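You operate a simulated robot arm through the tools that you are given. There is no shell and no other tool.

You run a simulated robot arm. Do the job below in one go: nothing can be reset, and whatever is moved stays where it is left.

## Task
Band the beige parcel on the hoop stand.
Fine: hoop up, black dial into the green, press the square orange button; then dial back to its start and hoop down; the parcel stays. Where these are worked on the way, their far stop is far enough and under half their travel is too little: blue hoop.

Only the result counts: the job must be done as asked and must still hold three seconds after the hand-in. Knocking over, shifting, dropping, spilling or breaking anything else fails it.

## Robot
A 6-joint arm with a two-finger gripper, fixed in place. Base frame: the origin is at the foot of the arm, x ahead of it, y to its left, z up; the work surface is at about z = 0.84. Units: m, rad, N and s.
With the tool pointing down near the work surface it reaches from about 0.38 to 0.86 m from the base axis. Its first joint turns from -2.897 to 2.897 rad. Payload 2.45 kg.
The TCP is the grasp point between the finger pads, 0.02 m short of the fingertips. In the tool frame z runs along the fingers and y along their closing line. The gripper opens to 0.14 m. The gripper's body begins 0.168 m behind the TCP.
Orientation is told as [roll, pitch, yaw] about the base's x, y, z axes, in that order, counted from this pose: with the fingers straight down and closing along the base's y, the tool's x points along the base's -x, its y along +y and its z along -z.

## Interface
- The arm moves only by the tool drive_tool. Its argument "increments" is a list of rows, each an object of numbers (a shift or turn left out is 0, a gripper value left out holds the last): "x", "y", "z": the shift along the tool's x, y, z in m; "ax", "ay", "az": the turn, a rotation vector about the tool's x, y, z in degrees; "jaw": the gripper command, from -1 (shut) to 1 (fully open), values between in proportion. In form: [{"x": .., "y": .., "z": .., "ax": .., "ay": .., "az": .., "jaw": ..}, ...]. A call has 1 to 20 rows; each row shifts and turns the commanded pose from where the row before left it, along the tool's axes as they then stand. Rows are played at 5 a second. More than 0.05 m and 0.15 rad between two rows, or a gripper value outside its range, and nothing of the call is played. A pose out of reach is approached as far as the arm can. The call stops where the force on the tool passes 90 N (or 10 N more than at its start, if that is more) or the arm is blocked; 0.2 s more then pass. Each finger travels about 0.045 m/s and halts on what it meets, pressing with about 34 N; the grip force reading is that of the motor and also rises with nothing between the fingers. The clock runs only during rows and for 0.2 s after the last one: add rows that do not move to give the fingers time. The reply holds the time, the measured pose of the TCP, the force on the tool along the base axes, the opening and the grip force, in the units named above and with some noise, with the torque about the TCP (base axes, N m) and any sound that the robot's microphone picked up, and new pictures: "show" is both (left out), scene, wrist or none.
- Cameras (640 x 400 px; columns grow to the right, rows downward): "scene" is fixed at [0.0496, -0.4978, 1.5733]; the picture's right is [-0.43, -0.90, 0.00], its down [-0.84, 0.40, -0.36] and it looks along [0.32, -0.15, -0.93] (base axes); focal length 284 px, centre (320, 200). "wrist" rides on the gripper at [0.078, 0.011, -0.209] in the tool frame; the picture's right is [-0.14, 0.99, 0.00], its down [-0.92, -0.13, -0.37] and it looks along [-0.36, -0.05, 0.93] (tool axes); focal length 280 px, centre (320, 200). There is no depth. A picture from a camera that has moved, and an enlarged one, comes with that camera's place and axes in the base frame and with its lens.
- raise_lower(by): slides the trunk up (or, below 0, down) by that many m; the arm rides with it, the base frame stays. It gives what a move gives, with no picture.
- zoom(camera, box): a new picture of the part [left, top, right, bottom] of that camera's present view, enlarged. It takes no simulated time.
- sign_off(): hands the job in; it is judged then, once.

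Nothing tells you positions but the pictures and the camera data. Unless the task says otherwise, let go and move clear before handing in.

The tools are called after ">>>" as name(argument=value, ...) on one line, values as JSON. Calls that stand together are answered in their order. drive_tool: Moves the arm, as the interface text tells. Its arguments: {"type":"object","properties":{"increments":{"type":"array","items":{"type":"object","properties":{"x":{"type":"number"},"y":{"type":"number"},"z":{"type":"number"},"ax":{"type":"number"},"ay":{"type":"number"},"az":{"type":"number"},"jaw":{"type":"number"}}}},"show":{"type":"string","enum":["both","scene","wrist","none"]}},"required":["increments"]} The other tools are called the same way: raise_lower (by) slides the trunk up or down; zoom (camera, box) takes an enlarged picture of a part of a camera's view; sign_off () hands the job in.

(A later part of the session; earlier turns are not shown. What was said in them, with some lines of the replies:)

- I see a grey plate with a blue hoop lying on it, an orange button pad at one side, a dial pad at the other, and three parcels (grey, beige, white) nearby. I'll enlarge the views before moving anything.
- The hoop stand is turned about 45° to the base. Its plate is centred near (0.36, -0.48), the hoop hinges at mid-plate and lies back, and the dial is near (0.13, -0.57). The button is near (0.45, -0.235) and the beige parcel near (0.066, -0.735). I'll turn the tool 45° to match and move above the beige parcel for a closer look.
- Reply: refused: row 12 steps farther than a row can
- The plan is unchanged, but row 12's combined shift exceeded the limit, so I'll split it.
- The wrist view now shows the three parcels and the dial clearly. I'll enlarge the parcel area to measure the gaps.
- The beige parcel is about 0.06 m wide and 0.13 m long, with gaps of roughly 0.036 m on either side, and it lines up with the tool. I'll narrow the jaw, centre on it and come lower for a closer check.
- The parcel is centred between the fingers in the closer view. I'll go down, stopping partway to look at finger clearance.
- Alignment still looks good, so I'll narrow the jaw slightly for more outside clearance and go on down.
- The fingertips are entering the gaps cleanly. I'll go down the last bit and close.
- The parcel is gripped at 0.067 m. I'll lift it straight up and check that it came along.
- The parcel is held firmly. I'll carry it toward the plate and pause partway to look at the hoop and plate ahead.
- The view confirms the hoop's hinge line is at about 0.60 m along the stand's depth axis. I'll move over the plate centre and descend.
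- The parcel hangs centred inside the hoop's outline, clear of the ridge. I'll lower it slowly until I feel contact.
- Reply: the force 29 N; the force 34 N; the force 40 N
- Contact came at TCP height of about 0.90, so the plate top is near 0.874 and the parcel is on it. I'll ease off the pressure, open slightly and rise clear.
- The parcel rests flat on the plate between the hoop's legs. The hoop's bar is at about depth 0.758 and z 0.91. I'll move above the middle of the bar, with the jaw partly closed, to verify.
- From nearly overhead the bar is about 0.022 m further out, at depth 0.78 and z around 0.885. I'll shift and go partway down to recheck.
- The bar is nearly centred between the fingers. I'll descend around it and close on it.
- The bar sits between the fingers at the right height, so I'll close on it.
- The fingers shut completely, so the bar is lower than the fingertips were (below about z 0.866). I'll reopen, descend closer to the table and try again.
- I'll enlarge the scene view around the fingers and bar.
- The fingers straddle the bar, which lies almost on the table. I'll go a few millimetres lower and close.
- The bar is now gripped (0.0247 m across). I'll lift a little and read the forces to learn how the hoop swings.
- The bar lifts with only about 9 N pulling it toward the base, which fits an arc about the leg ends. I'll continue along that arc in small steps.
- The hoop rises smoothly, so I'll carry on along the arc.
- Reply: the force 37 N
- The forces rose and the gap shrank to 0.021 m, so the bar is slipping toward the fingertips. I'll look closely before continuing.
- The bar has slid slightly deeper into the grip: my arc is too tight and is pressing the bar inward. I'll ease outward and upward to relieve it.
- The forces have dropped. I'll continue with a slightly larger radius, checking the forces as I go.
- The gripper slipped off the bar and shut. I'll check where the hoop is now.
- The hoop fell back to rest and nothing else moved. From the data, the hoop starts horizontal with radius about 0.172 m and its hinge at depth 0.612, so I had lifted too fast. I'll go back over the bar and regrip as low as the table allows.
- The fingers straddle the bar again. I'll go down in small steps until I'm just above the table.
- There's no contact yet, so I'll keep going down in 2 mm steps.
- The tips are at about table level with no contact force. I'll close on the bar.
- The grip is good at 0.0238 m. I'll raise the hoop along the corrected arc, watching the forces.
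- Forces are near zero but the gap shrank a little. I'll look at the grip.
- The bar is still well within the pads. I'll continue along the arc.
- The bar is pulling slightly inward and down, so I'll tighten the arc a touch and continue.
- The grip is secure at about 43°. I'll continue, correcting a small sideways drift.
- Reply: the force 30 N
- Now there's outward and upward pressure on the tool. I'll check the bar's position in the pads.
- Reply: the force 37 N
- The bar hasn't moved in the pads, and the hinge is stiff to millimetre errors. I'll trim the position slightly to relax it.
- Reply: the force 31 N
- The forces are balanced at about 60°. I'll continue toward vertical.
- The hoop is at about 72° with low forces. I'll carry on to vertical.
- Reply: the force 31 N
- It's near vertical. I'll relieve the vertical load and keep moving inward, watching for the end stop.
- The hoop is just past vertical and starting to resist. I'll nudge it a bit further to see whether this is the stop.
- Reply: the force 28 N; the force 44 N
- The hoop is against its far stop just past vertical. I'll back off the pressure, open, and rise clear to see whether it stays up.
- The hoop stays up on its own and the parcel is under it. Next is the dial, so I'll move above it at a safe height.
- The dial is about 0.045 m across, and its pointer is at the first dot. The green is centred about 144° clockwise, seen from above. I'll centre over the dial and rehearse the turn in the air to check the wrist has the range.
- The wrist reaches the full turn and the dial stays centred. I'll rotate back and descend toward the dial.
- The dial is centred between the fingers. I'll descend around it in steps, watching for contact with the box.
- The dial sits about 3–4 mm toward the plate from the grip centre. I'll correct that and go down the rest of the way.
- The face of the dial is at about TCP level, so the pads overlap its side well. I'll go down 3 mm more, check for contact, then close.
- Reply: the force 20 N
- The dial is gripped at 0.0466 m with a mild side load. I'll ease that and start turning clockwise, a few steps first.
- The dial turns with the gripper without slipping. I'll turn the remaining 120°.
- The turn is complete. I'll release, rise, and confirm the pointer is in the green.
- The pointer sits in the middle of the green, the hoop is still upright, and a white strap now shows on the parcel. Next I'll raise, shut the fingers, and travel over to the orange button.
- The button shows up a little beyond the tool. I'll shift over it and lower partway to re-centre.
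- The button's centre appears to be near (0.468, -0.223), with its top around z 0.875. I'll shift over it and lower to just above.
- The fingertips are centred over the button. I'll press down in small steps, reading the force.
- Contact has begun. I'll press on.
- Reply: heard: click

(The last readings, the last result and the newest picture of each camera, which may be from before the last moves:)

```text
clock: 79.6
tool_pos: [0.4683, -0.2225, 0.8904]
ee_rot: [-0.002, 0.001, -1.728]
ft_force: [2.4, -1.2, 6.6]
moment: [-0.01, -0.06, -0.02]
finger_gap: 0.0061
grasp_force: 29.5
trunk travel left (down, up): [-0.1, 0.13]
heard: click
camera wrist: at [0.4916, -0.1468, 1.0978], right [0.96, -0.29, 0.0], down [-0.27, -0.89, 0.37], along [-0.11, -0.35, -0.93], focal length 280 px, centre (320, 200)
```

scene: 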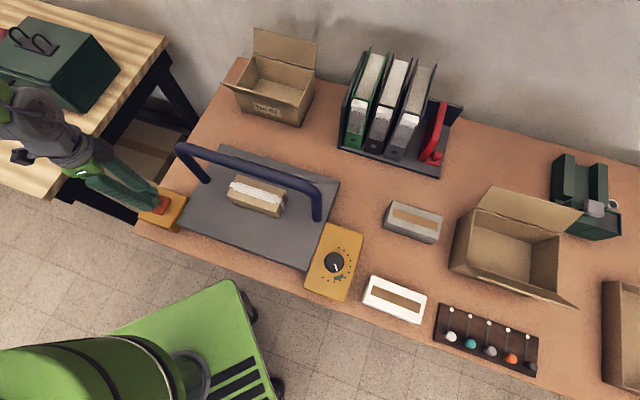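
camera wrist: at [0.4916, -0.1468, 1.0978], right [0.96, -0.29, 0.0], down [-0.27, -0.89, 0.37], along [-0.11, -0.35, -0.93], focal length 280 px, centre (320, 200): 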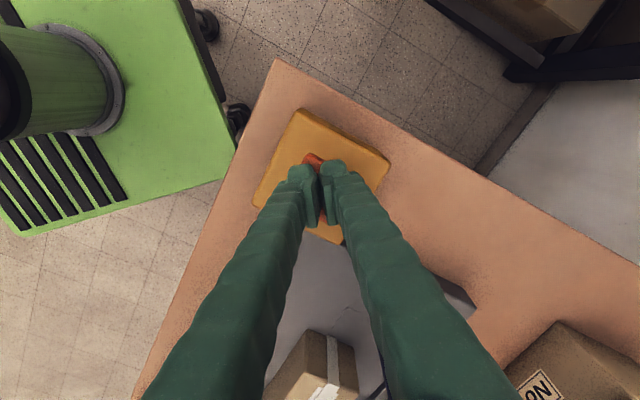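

I heard a click, so the button has been pressed. I'll withdraw straight up and check the parcel and hoop.

>>> drive_tool(increments=[{"z": -0.02}, {"z": -0.04}, {"z": -0.045}, {"z": -0.045}, {"z": -0.045}, {"z": -0.045}, {}])

>>> zoom(camera="scene", box=[130, 120, 370, 310])

```text
clock: 81.2
tool_pos: [0.4695, -0.2227, 1.1292]
ee_rot: [0.002, 0.001, -1.728]
ft_force: [0.3, -0.1, 0.3]
moment: [-0.01, 0.0, -0.02]
finger_gap: 0.0001
grasp_force: 29.4
trunk travel left (down, up): [-0.1, 0.13]
camera wrist: at [0.4927, -0.1478, 1.3377], right [0.96, -0.29, 0.0], down [-0.27, -0.89, 0.37], along [-0.11, -0.35, -0.93], focal length 280 px, centre (320, 200)
```

scene: 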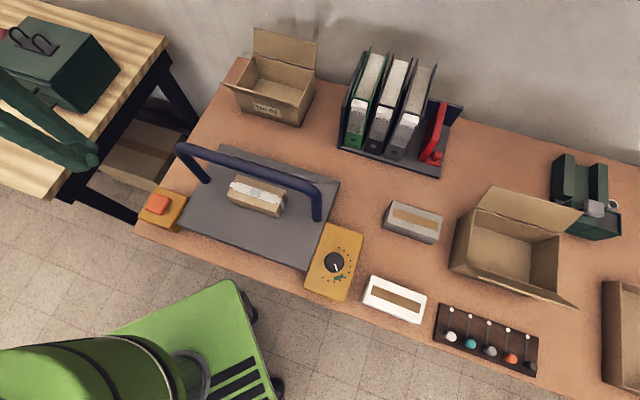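
wrist: 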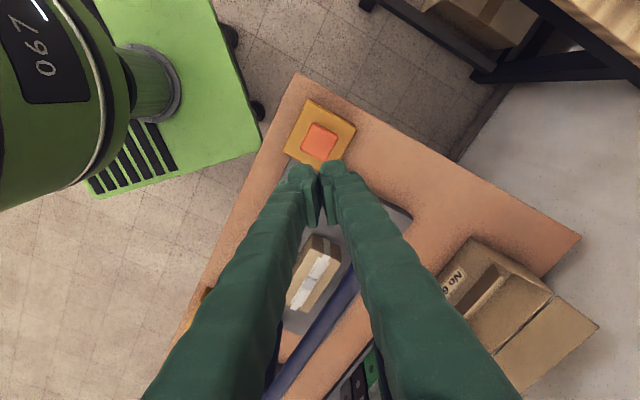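

```text
2.11 times, centred on (250, 215) of scene
camera zoom: at [0.0496, -0.4978, 1.5733], right [-0.43, -0.9, 0.0], down [-0.84, 0.4, -0.36], along [0.32, -0.15, -0.93], focal length 597 px, centre (467, 168)
```

zoom: 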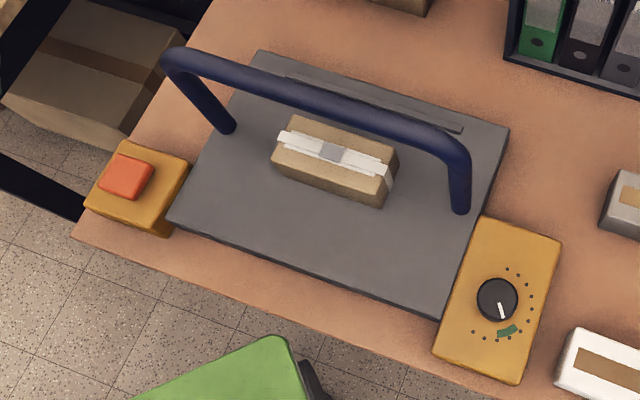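

The strap now has a seal clip on it and the hoop is still up. Next I'll return to the dial to turn it back.

>>> drive_tool(increments=[{"x": -0.03645, "y": -0.02541}, {"x": -0.03645, "y": -0.02541}, {"x": -0.03645, "y": -0.02541}, {"x": -0.03645, "y": -0.02541}, {"x": -0.03645, "y": -0.02541}, {"x": -0.03645, "y": -0.02541}, {"x": -0.03645, "y": -0.02541}, {"x": -0.03645, "y": -0.02541}, {"x": -0.03645, "y": -0.02541, "jaw": 0.1}, {"x": -0.03645, "y": -0.02541}, {"x": -0.03645, "y": -0.02541}, {"z": 0.045}, {"z": 0.045}, {"z": 0.045}, {"z": 0.04}, {}], show="wrist")

>>> zoom(camera="wrist", box=[220, 110, 420, 270])

```text
clock: 84.6
tool_pos: [0.1304, -0.5759, 0.9543]
ee_rot: [0.0, -0.001, -1.728]
ft_force: [0.6, 1.8, 0.2]
moment: [0.01, -0.05, 0.0]
finger_gap: 0.0771
grasp_force: 0.1
trunk travel left (down, up): [-0.1, 0.13]
camera wrist: at [0.1531, -0.4989, 1.1626], right [0.96, -0.29, 0.0], down [-0.27, -0.89, 0.37], along [-0.11, -0.35, -0.93], focal length 280 px, centre (320, 200)
```

wrist: 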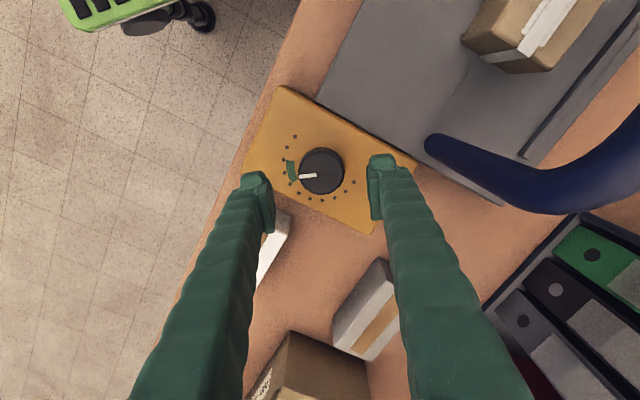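

```text
2.50 times, centred on (320, 190) of wrist
camera zoom: at [0.1531, -0.4989, 1.1626], right [0.96, -0.29, 0.0], down [-0.27, -0.89, 0.37], along [-0.11, -0.35, -0.93], focal length 701 px, centre (320, 225)
```

zoom: 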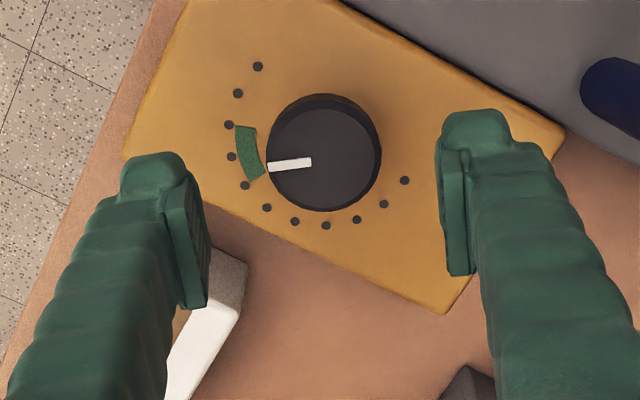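

I'm centred over the dial again. I'll descend to the earlier height and grip it.

>>> drive_tool(increments=[{"z": 0.035}, {"z": 0.02}, {"z": 0.004}, {}, {"jaw": -0.3}, {"jaw": -0.5}, {"jaw": -0.5}, {}, {}], show="wrist")

>>> zoom(camera="wrist", box=[220, 110, 420, 270])

```text
clock: 86.6
tool_pos: [0.1316, -0.5762, 0.9058]
ee_rot: [0.004, -0.017, -1.728]
ft_force: [15.6, 4.4, 84.7]
moment: [-0.09, -1.07, 0.02]
finger_gap: 0.0351
grasp_force: 0.4
trunk travel left (down, up): [-0.1, 0.13]
camera wrist: at [0.1532, -0.4973, 1.1137], right [0.96, -0.29, 0.01], down [-0.27, -0.88, 0.38], along [-0.11, -0.37, -0.92], focal length 280 px, centre (320, 200)
```

wrist: 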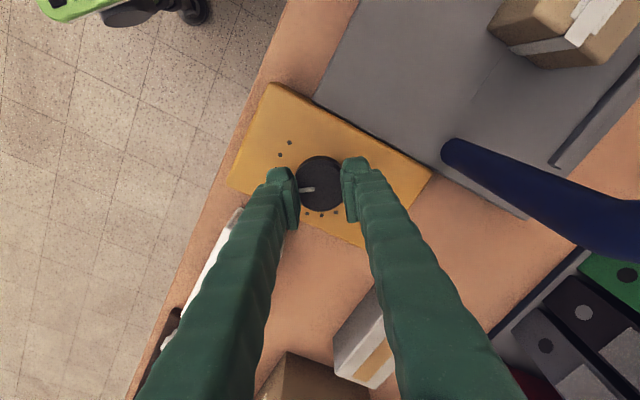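

```text
2.50 times, centred on (320, 190) of wrist
camera zoom: at [0.1532, -0.4973, 1.1137], right [0.96, -0.29, 0.01], down [-0.27, -0.88, 0.38], along [-0.11, -0.37, -0.92], focal length 701 px, centre (320, 225)
```

zoom: 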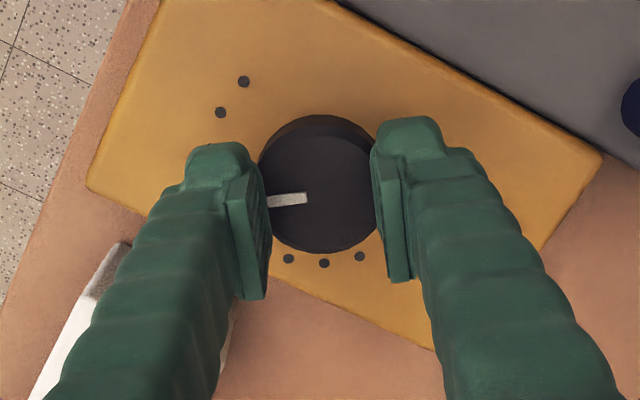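

The fingers ended up on top of the dial instead of around it (84 N upward, gap 0.035 m). I'll lift off, reopen and inspect before trying again.

>>> drive_tool(increments=[{"z": -0.015}, {"z": -0.02}, {"jaw": 0.1}, {"jaw": 0.1}, {}], show="wrist")

>>> zoom(camera="wrist", box=[220, 110, 420, 270])

>>> zoom(camera="scene", box=[270, 190, 400, 310])

```text
clock: 87.8
tool_pos: [0.1292, -0.5752, 0.9329]
ee_rot: [0.0, 0.001, -1.728]
ft_force: [-0.3, 0.0, 0.0]
moment: [0.0, 0.0, 0.02]
finger_gap: 0.0771
grasp_force: 0.1
trunk travel left (down, up): [-0.1, 0.13]
camera wrist: at [0.1528, -0.5, 1.1413], right [0.96, -0.29, 0.0], down [-0.27, -0.89, 0.37], along [-0.11, -0.35, -0.93], focal length 280 px, centre (320, 200)
```

wrist: 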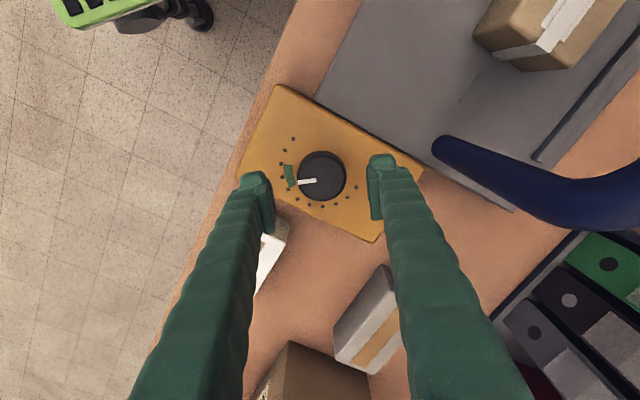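

```text
2.50 times, centred on (320, 190) of wrist
camera zoom: at [0.1528, -0.5, 1.1413], right [0.96, -0.29, 0.0], down [-0.27, -0.89, 0.37], along [-0.11, -0.35, -0.93], focal length 701 px, centre (320, 225)
```

zoom: 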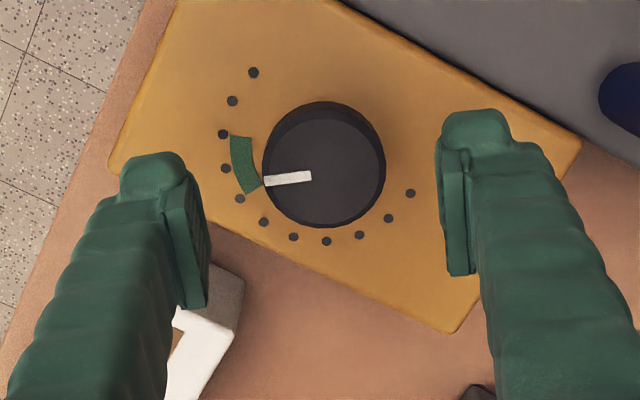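

```text
3.33 times, centred on (335, 250) of scene
camera zoom: at [0.0496, -0.4978, 1.5733], right [-0.43, -0.9, 0.0], down [-0.84, 0.4, -0.36], along [0.32, -0.15, -0.93], focal length 945 px, centre (270, 33)
```

zoom: 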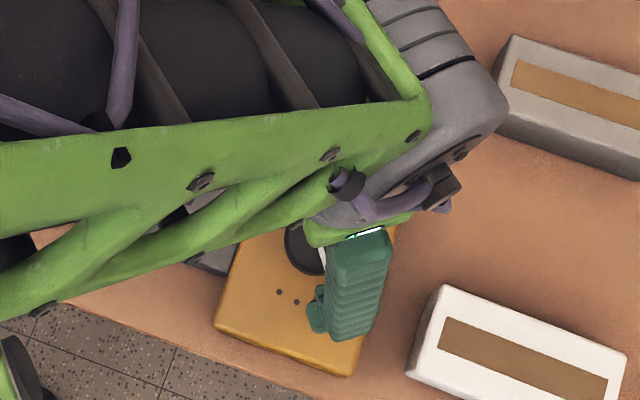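

The dial looks unharmed and the pointer hasn't moved. I'll descend without closing first and verify height and force.

>>> drive_tool(increments=[{"z": 0.02}, {"z": 0.016}, {}, {}], show="wrist")

>>> zoom(camera="wrist", box=[220, 110, 420, 270])

```text
clock: 88.8
tool_pos: [0.1279, -0.575, 0.8961]
ee_rot: [-0.001, 0.001, -1.727]
ft_force: [-1.0, 0.5, -0.2]
moment: [-0.02, 0.03, 0.02]
finger_gap: 0.0772
grasp_force: 0.1
trunk travel left (down, up): [-0.1, 0.13]
camera wrist: at [0.151, -0.5002, 1.1036], right [0.96, -0.29, 0.0], down [-0.27, -0.89, 0.37], along [-0.11, -0.35, -0.93], focal length 280 px, centre (320, 200)
```

wrist: 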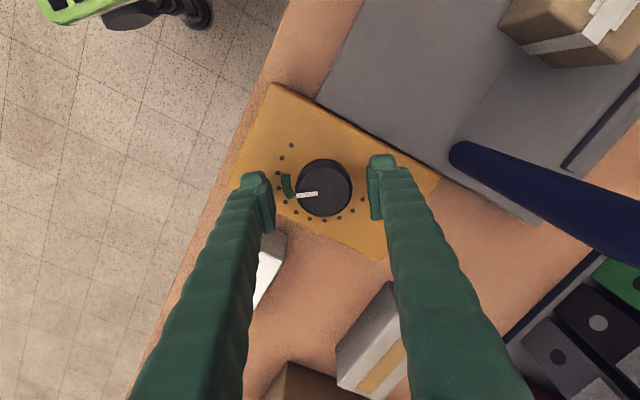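

```text
2.50 times, centred on (320, 190) of wrist
camera zoom: at [0.151, -0.5002, 1.1036], right [0.96, -0.29, 0.0], down [-0.27, -0.89, 0.37], along [-0.11, -0.35, -0.93], focal length 701 px, centre (320, 225)
```

zoom: 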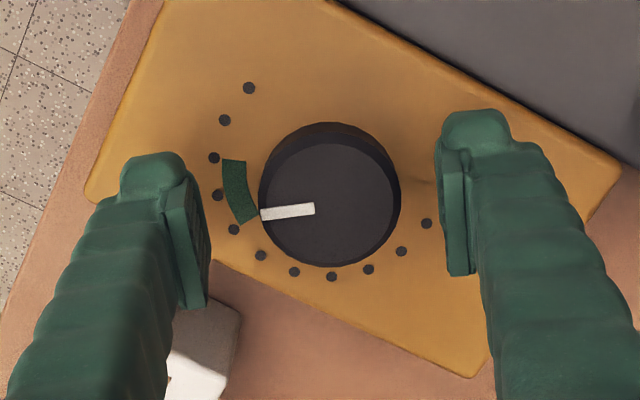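

The height is right and there's no contact; the dial is about 3 mm to one side. I'll centre, go 2 mm lower, and close gradually.

>>> drive_tool(increments=[{"y": 0.003, "z": 0.002}, {}], show="none")

>>> drive_tool(increments=[{"jaw": -0.2}, {"jaw": -0.3}, {"jaw": -0.36}, {}], show="none")

```text
clock: 89.4
tool_pos: [0.1318, -0.5761, 0.8939]
ee_rot: [0.0, 0.0, -1.729]
ft_force: [0.0, 0.0, 0.6]
moment: [-0.01, -0.02, -0.03]
finger_gap: 0.077
grasp_force: 0.1
trunk travel left (down, up): [-0.1, 0.13]
```

```text
clock: 90.4
tool_pos: [0.1308, -0.5753, 0.8938]
ee_rot: [-0.001, 0.001, -1.728]
ft_force: [-5.8, 1.3, -0.3]
moment: [0.01, 0.13, 0.0]
finger_gap: 0.0468
grasp_force: 34.3
trunk travel left (down, up): [-0.1, 0.13]
```

The grip is good now (0.0468 m, z steady). I'll turn back counter-clockwise, a few steps first.

>>> drive_tool(increments=[{"az": -8}, {"az": -8}, {"az": -8}, {}], show="wrist")

>>> zoom(camera="wrist", box=[220, 110, 420, 270])

```text
clock: 91.4
tool_pos: [0.1306, -0.575, 0.8933]
ee_rot: [-0.001, -0.001, -1.308]
ft_force: [-15.7, -3.1, -2.0]
moment: [-0.18, 0.17, -0.02]
finger_gap: 0.0467
grasp_force: 44.7
trunk travel left (down, up): [-0.1, 0.13]
camera wrist: at [0.1211, -0.4977, 1.1019], right [0.99, 0.12, 0.0], down [0.12, -0.92, 0.37], along [0.05, -0.37, -0.93], focal length 280 px, centre (320, 200)
```

wrist: 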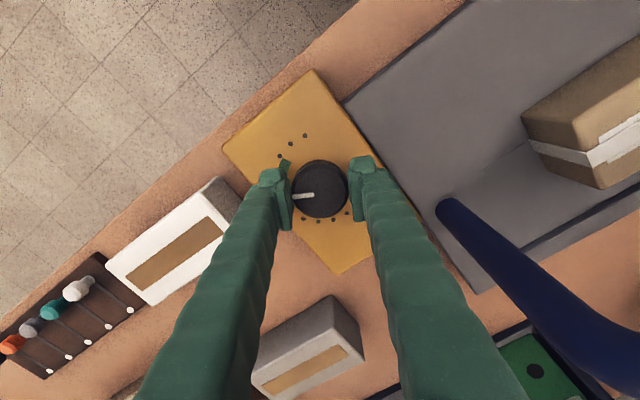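

```text
2.50 times, centred on (320, 190) of wrist
camera zoom: at [0.1211, -0.4977, 1.1019], right [0.99, 0.12, 0.0], down [0.12, -0.92, 0.37], along [0.05, -0.37, -0.93], focal length 701 px, centre (320, 225)
```

zoom: 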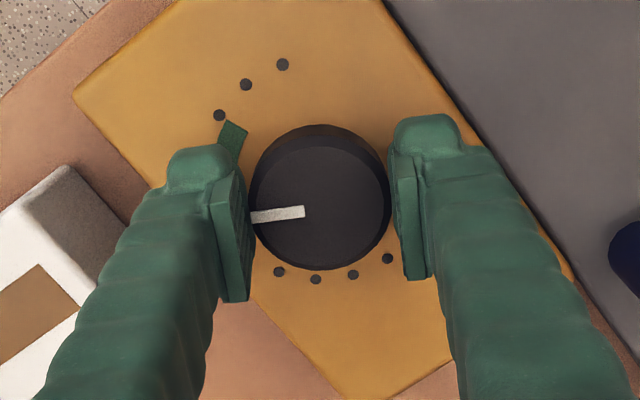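

The dial follows, with the pointer sitting exactly as at the start relative to the gripper. I'll turn the remaining 120°.

>>> drive_tool(increments=[{"az": -8}, {"az": -8}, {"az": -8}, {"az": -8}, {"az": -8}, {"az": -8}, {"az": -8}, {"az": -8}, {"az": -8}, {"az": -8}, {"az": -8}, {"az": -8}, {"az": -8}, {"az": -8}, {"az": -8}, {}], show="wrist")

>>> zoom(camera="wrist", box=[220, 110, 420, 270])

```text
clock: 94.8
tool_pos: [0.1318, -0.5742, 0.8944]
ee_rot: [0.001, -0.002, 0.787]
ft_force: [-12.9, 1.2, 6.2]
moment: [0.27, -0.16, -0.39]
finger_gap: 0.0468
grasp_force: 45.0
trunk travel left (down, up): [-0.1, 0.13]
camera wrist: at [0.0697, -0.6229, 1.1017], right [-0.6, 0.8, 0.0], down [0.74, 0.56, 0.37], along [0.29, 0.22, -0.93], focal length 280 px, centre (320, 200)
```

wrist: 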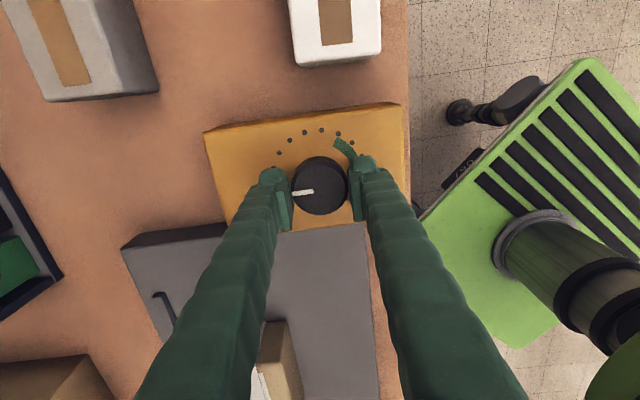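

```text
2.50 times, centred on (320, 190) of wrist
camera zoom: at [0.0697, -0.6229, 1.1017], right [-0.6, 0.8, 0.0], down [0.74, 0.56, 0.37], along [0.29, 0.22, -0.93], focal length 701 px, centre (320, 225)
```

zoom: 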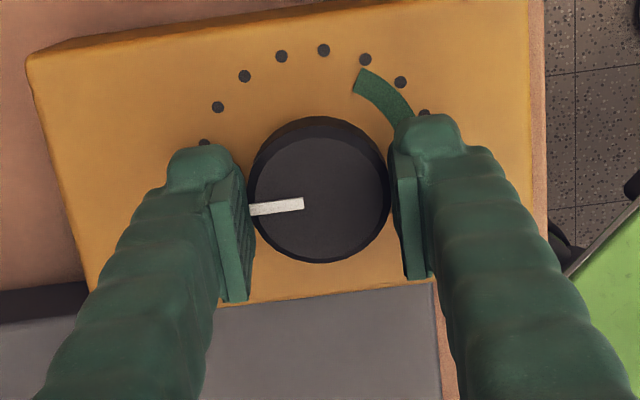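

The dial appears to be back at its start, with a slight resisting torque as at a stop. I'll release and rise to confirm.

>>> drive_tool(increments=[{"jaw": -0.1}, {"jaw": 0.1}, {}, {"z": -0.02}, {"z": -0.04}, {"z": -0.045}, {"z": -0.045}, {}], show="wrist")

>>> zoom(camera="wrist", box=[240, 80, 400, 200])

```text
clock: 96.6
tool_pos: [0.1338, -0.5754, 1.0481]
ee_rot: [-0.001, 0.0, 0.785]
ft_force: [0.5, 0.7, -0.5]
moment: [-0.01, 0.0, -0.01]
finger_gap: 0.0767
grasp_force: 0.0
trunk travel left (down, up): [-0.1, 0.13]
camera wrist: at [0.0717, -0.6237, 1.2552], right [-0.6, 0.8, 0.0], down [0.74, 0.56, 0.37], along [0.29, 0.22, -0.93], focal length 280 px, centre (320, 200)
```

wrist: 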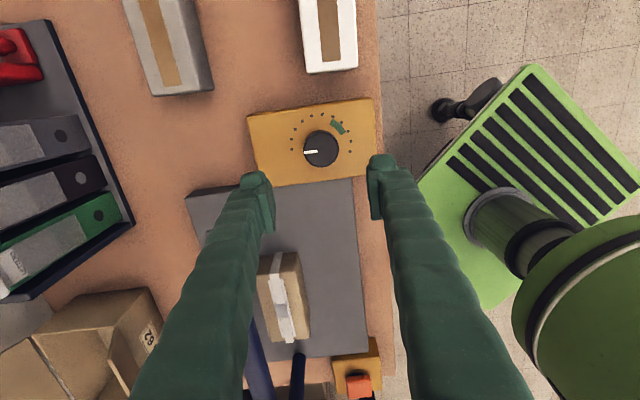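

```text
3.33 times, centred on (320, 140) of wrist
camera zoom: at [0.0717, -0.6237, 1.2552], right [-0.6, 0.8, 0.0], down [0.74, 0.56, 0.37], along [0.29, 0.22, -0.93], focal length 935 px, centre (320, 400)
```

zoom: 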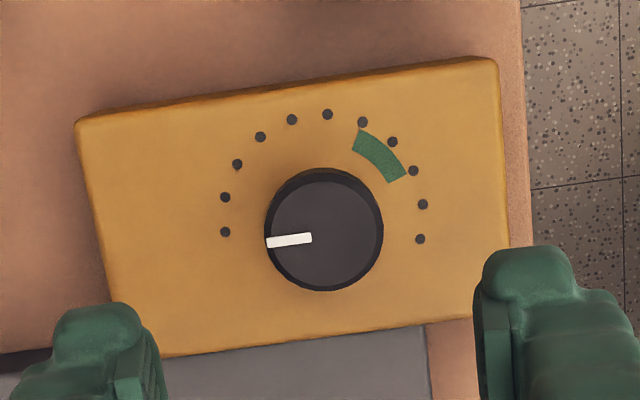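

The pointer is back at its first dot. Now for the hoop: I'll rise, travel above the upright bar with a narrow opening, and check alignment.

>>> drive_tool(increments=[{"z": -0.045, "jaw": -0.2}, {"z": -0.045}, {"x": -0.044, "y": -0.0197}, {"x": -0.044, "y": -0.0197}, {"x": -0.044, "y": -0.0197}, {"x": -0.044, "y": -0.0197}, {"x": -0.044, "y": -0.0197}, {}])

>>> zoom(camera="scene", box=[130, 100, 370, 310])

```text
clock: 98.4
tool_pos: [0.3566, -0.4889, 1.1368]
ee_rot: [0.001, 0.001, 0.786]
ft_force: [0.0, -0.7, -0.1]
moment: [-0.02, 0.06, 0.0]
finger_gap: 0.056
grasp_force: 0.1
trunk travel left (down, up): [-0.1, 0.13]
camera wrist: at [0.2948, -0.537, 1.3448], right [-0.6, 0.8, 0.0], down [0.74, 0.56, 0.37], along [0.29, 0.22, -0.93], focal length 280 px, centre (320, 200)
```

scene: 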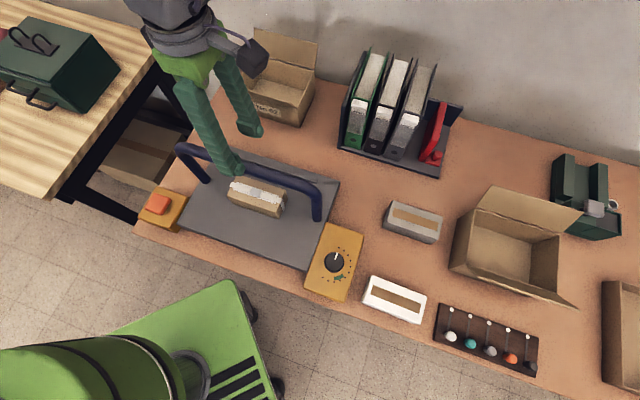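
wrist: 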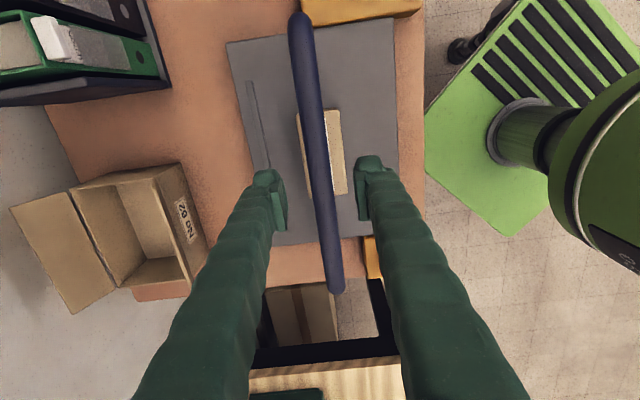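

```text
1.90 times, centred on (250, 205) of scene
camera zoom: at [0.0496, -0.4978, 1.5733], right [-0.43, -0.9, 0.0], down [-0.84, 0.4, -0.36], along [0.32, -0.15, -0.93], focal length 540 px, centre (453, 190)
```

zoom: 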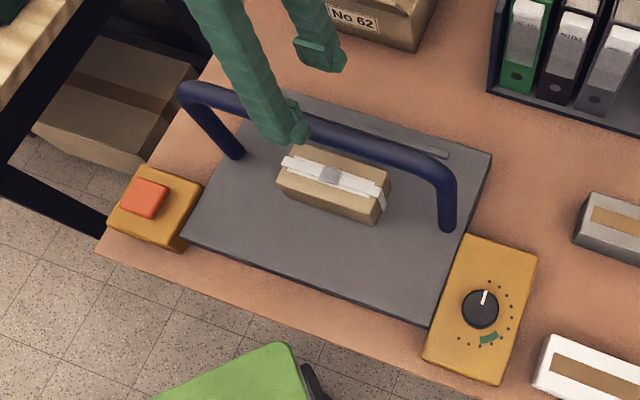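

The bar is centred between the fingers and the parcel sits banded underneath. I'll descend to the earlier grip height and close.

>>> drive_tool(increments=[{"y": -0.002, "z": 0.04}, {"z": 0.04}, {"z": 0.022}, {}, {"jaw": -0.8}, {"jaw": -0.8}, {"jaw": -0.8}, {}], show="wrist")

```text
clock: 100.2
tool_pos: [0.3602, -0.4899, 1.0329]
ee_rot: [0.0, 0.0, 0.786]
ft_force: [0.5, 0.4, -3.2]
moment: [0.05, -0.01, 0.05]
finger_gap: 0.0218
grasp_force: 41.3
trunk travel left (down, up): [-0.1, 0.13]
camera wrist: at [0.2982, -0.5377, 1.2408], right [-0.6, 0.8, 0.0], down [0.74, 0.56, 0.37], along [0.29, 0.22, -0.93], focal length 280 px, centre (320, 200)
```

wrist: 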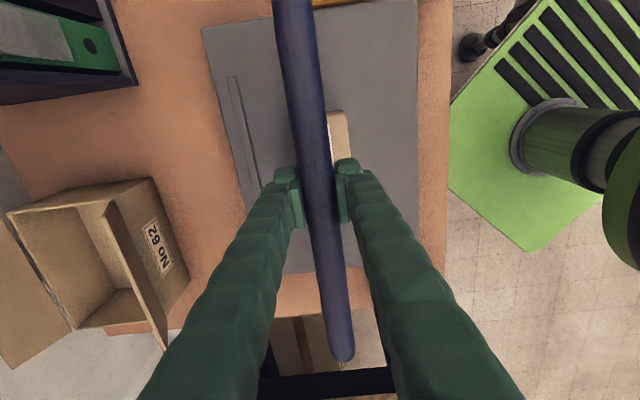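

The bar is gripped again. I'll swing the hoop back down along the recorded arc in batches.

>>> drive_tool(increments=[{"y": -0.006, "z": -0.001}, {"y": -0.0065, "z": -0.0005}, {"y": -0.0105, "z": 0}, {"y": -0.0105, "z": 0.0007}, {}], show="none")

>>> drive_tool(increments=[{"y": -0.009, "z": 0.002}, {"y": -0.009, "z": 0.0022}, {"y": -0.0088, "z": 0.0026}, {"y": -0.0088, "z": 0.003}, {}], show="scene")

```text
clock: 101.4
tool_pos: [0.3845, -0.513, 1.0317]
ee_rot: [0.0, 0.001, 0.785]
ft_force: [6.0, 8.0, -3.0]
moment: [0.2, -0.04, 0.03]
finger_gap: 0.0216
grasp_force: 45.3
trunk travel left (down, up): [-0.1, 0.13]
```

```text
clock: 102.6
tool_pos: [0.4095, -0.5399, 1.0211]
ee_rot: [-0.001, 0.001, 0.784]
ft_force: [2.6, 4.1, -3.5]
moment: [0.02, 0.04, 0.03]
finger_gap: 0.0217
grasp_force: 44.9
trunk travel left (down, up): [-0.1, 0.13]
```

scene: 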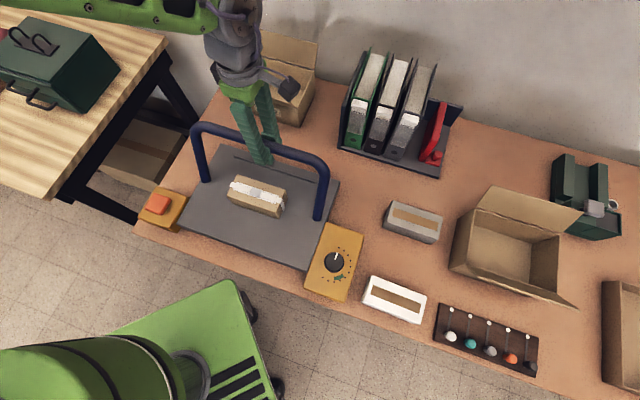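

Forces stay low, so I'll continue down the arc.

>>> drive_tool(increments=[{"y": -0.0127, "z": 0.0049}, {"y": -0.007, "z": 0.0036}, {"y": -0.007, "z": 0.0036}, {"y": -0.008, "z": 0.005}, {"y": -0.008, "z": 0.0055}, {}], show="none")

>>> drive_tool(increments=[{"y": -0.007, "z": 0.0057}, {"y": -0.007, "z": 0.0058}, {"y": -0.0062, "z": 0.0062}, {"y": -0.0062, "z": 0.0063}, {}], show="none")

```text
clock: 104.0
tool_pos: [0.438, -0.5682, 1.0006]
ee_rot: [0.002, -0.001, 0.786]
ft_force: [0.1, 9.9, -9.2]
moment: [0.15, 0.03, -0.08]
finger_gap: 0.0216
grasp_force: 44.6
trunk travel left (down, up): [-0.1, 0.13]
```

```text
clock: 105.2
tool_pos: [0.4578, -0.5875, 0.9751]
ee_rot: [0.0, 0.001, 0.786]
ft_force: [-3.7, 8.4, -6.4]
moment: [-0.04, 0.18, 0.0]
finger_gap: 0.022
grasp_force: 44.6
trunk travel left (down, up): [-0.1, 0.13]
```

>>> drive_tool(increments=[{"y": -0.0055, "z": 0.0066}, {"y": -0.0053, "z": 0.0066}, {"y": -0.005, "z": 0.0076}, {"y": -0.0049, "z": 0.0076}, {"y": -0.0041, "z": 0.008}, {"y": -0.004, "z": 0.008}, {}], show="none")

>>> drive_tool(increments=[{"y": -0.0033, "z": 0.0085}, {"y": -0.0032, "z": 0.0085}, {"y": -0.0023, "z": 0.0083}, {"y": -0.0022, "z": 0.0083}, {}], show="both")

```text
clock: 106.8
tool_pos: [0.477, -0.6077, 0.931]
ee_rot: [-0.001, -0.001, 0.785]
ft_force: [-6.5, 12.5, -6.7]
moment: [0.05, 0.02, 0.04]
finger_gap: 0.0218
grasp_force: 45.7
trunk travel left (down, up): [-0.1, 0.13]
```

```text
clock: 108.0
tool_pos: [0.4846, -0.6161, 0.8975]
ee_rot: [0.0, 0.001, 0.785]
ft_force: [-9.3, 11.4, -3.5]
moment: [0.07, 0.22, 0.0]
finger_gap: 0.0219
grasp_force: 44.9
trunk travel left (down, up): [-0.1, 0.13]
camera wrist: at [0.4225, -0.6639, 1.1063], right [-0.6, 0.8, 0.0], down [0.74, 0.56, 0.37], along [0.29, 0.22, -0.93], focal length 280 px, centre (320, 200)
```

scene: 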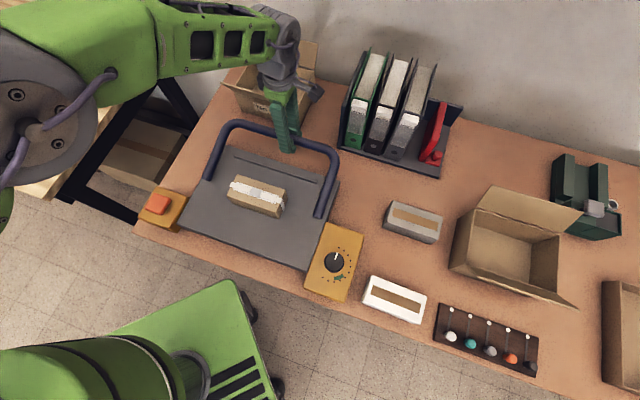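
wrist: 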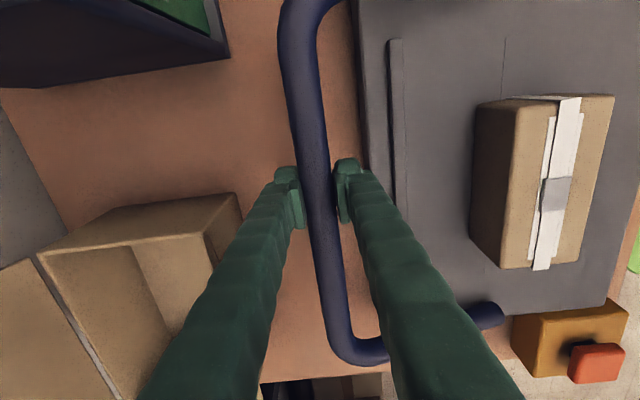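

The hoop is nearly down. I'll lower the last few centimetres slowly, watching the force.

>>> drive_tool(increments=[{"y": -0.001, "z": 0.009}, {"y": -0.001, "z": 0.009}, {"z": 0.008}, {"z": 0.005}, {}], show="none")

>>> drive_tool(increments=[{"z": 0.002}, {}], show="none")

```text
clock: 109.2
tool_pos: [0.4884, -0.6186, 0.8662]
ee_rot: [-0.003, 0.002, 0.787]
ft_force: [2.6, -2.6, 1.8]
moment: [-0.14, 0.4, -0.04]
finger_gap: 0.0218
grasp_force: 44.9
trunk travel left (down, up): [-0.1, 0.13]
```

```text
clock: 109.8
tool_pos: [0.4878, -0.6198, 0.8637]
ee_rot: [-0.002, 0.0, 0.786]
ft_force: [3.9, -6.7, 0.3]
moment: [-0.15, 0.31, -0.01]
finger_gap: 0.0217
grasp_force: 45.0
trunk travel left (down, up): [-0.1, 0.13]
```

>>> drive_tool(increments=[{"z": 0.002}, {}, {"jaw": -0.4}, {"jaw": -0.2}, {}, {"z": -0.02}, {"z": -0.04}, {"z": -0.045}, {"z": -0.045}, {"z": -0.045}, {}], show="both")

>>> zoom(camera="scene", box=[130, 100, 370, 310])

```text
clock: 112.2
tool_pos: [0.4845, -0.6197, 1.0576]
ee_rot: [0.001, 0.001, 0.784]
ft_force: [0.0, 0.3, -0.1]
moment: [0.0, -0.02, -0.03]
finger_gap: 0.056
grasp_force: 0.1
trunk travel left (down, up): [-0.1, 0.13]
camera wrist: at [0.421, -0.6672, 1.266], right [-0.6, 0.8, 0.0], down [0.74, 0.56, 0.37], along [0.29, 0.22, -0.93], focal length 280 px, centre (320, 200)
```

scene: 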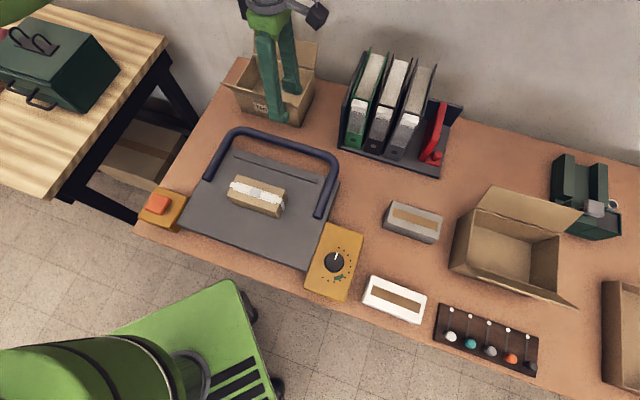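
wrist: 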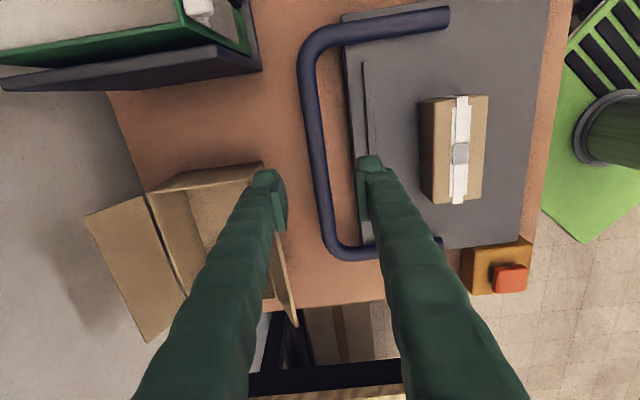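

```text
1.90 times, centred on (250, 205) of scene
camera zoom: at [0.0496, -0.4978, 1.5733], right [-0.43, -0.9, 0.0], down [-0.84, 0.4, -0.36], along [0.32, -0.15, -0.93], focal length 540 px, centre (453, 190)
```

zoom: 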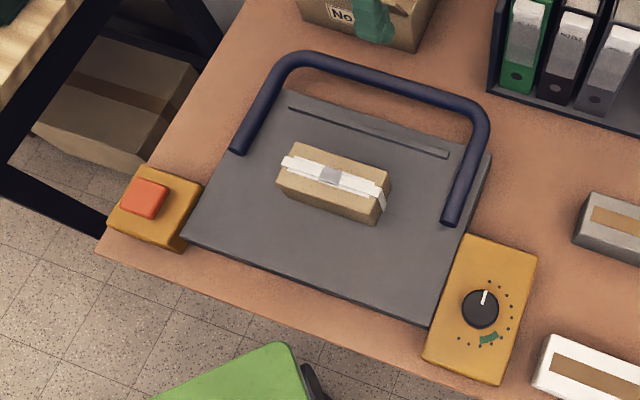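

The hoop is down, the parcel is banded on the plate, and the dial looks reset. I'll compare the dial with the starting picture using the same enlargement before handing in.

>>> zoom(camera="scene", box=[290, 190, 450, 330])

>>> zoom(camera="scene", box=[130, 110, 370, 310])

>>> zoom(camera="scene", box=[310, 235, 360, 290])

```text
2.86 times, centred on (370, 260) of scene
camera zoom: at [0.0496, -0.4978, 1.5733], right [-0.43, -0.9, 0.0], down [-0.84, 0.4, -0.36], along [0.32, -0.15, -0.93], focal length 810 px, centre (177, 29)
```

zoom: 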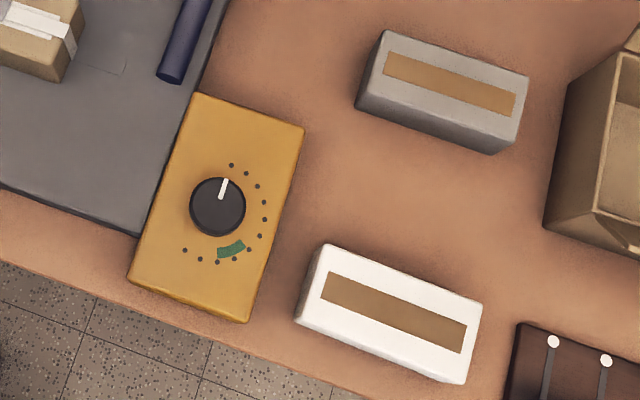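

```text
2.00 times, centred on (250, 210) of scene
camera zoom: at [0.0496, -0.4978, 1.5733], right [-0.43, -0.9, 0.0], down [-0.84, 0.4, -0.36], along [0.32, -0.15, -0.93], focal length 567 px, centre (460, 180)
```

zoom: 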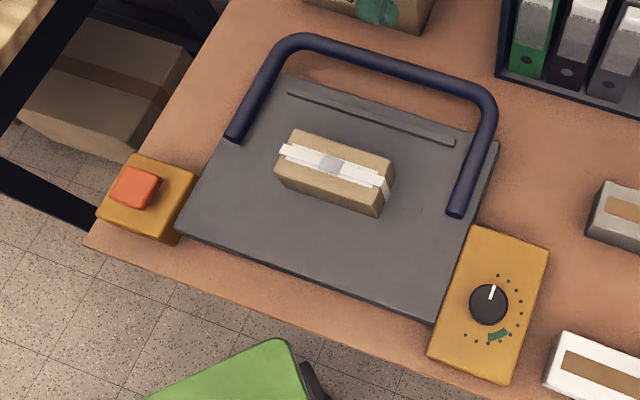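

```text
7.27 times, centred on (335, 262) of scene
camera zoom: at [0.0496, -0.4978, 1.5733], right [-0.43, -0.9, 0.0], down [-0.84, 0.4, -0.36], along [0.32, -0.15, -0.93], focal length 2063 px, centre (211, -254)
```

zoom: 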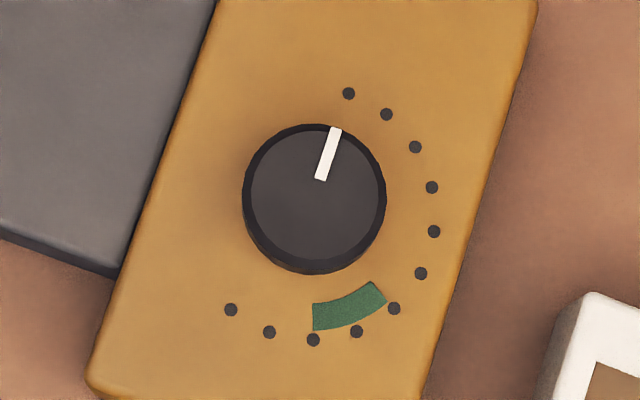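

The dial, hoop, button and surroundings match the starting picture, and the parcel sits on the stand strapped and sealed. The gripper is open and clear, so I'm handing in.

>>> sign_off()

```text
The job is handed in.
```

The job is handed in: the beige parcel is on the hoop stand with a strap around it, and a seal clip appeared after the button press. The sign-off reply gave no verdict, so the checks below are from my own pictures and readings.

- **Hoop:** I raised it to its stop just past vertical, where it stayed up through the dial and button steps. It is now back down where it started.
- **Dial:** I turned it about 144° clockwise, which put the pointer in the middle of the green. It is now back at the first dot, matching the starting picture.
- **Button:** I pressed it until it clicked, with the hoop up and the dial in the green.
- **Surroundings:** Nothing else looks moved in the last pictures, and the gripper is open and clear.

There were two slips along the way:

- **Hoop lift:** On my first lift the bar slipped out of the gripper about halfway up, and the hoop fell back to rest.
- **Dial grip:** When I went back to the dial, the fingers first came down on top of it with about 85 N. Neither left any change I could see.
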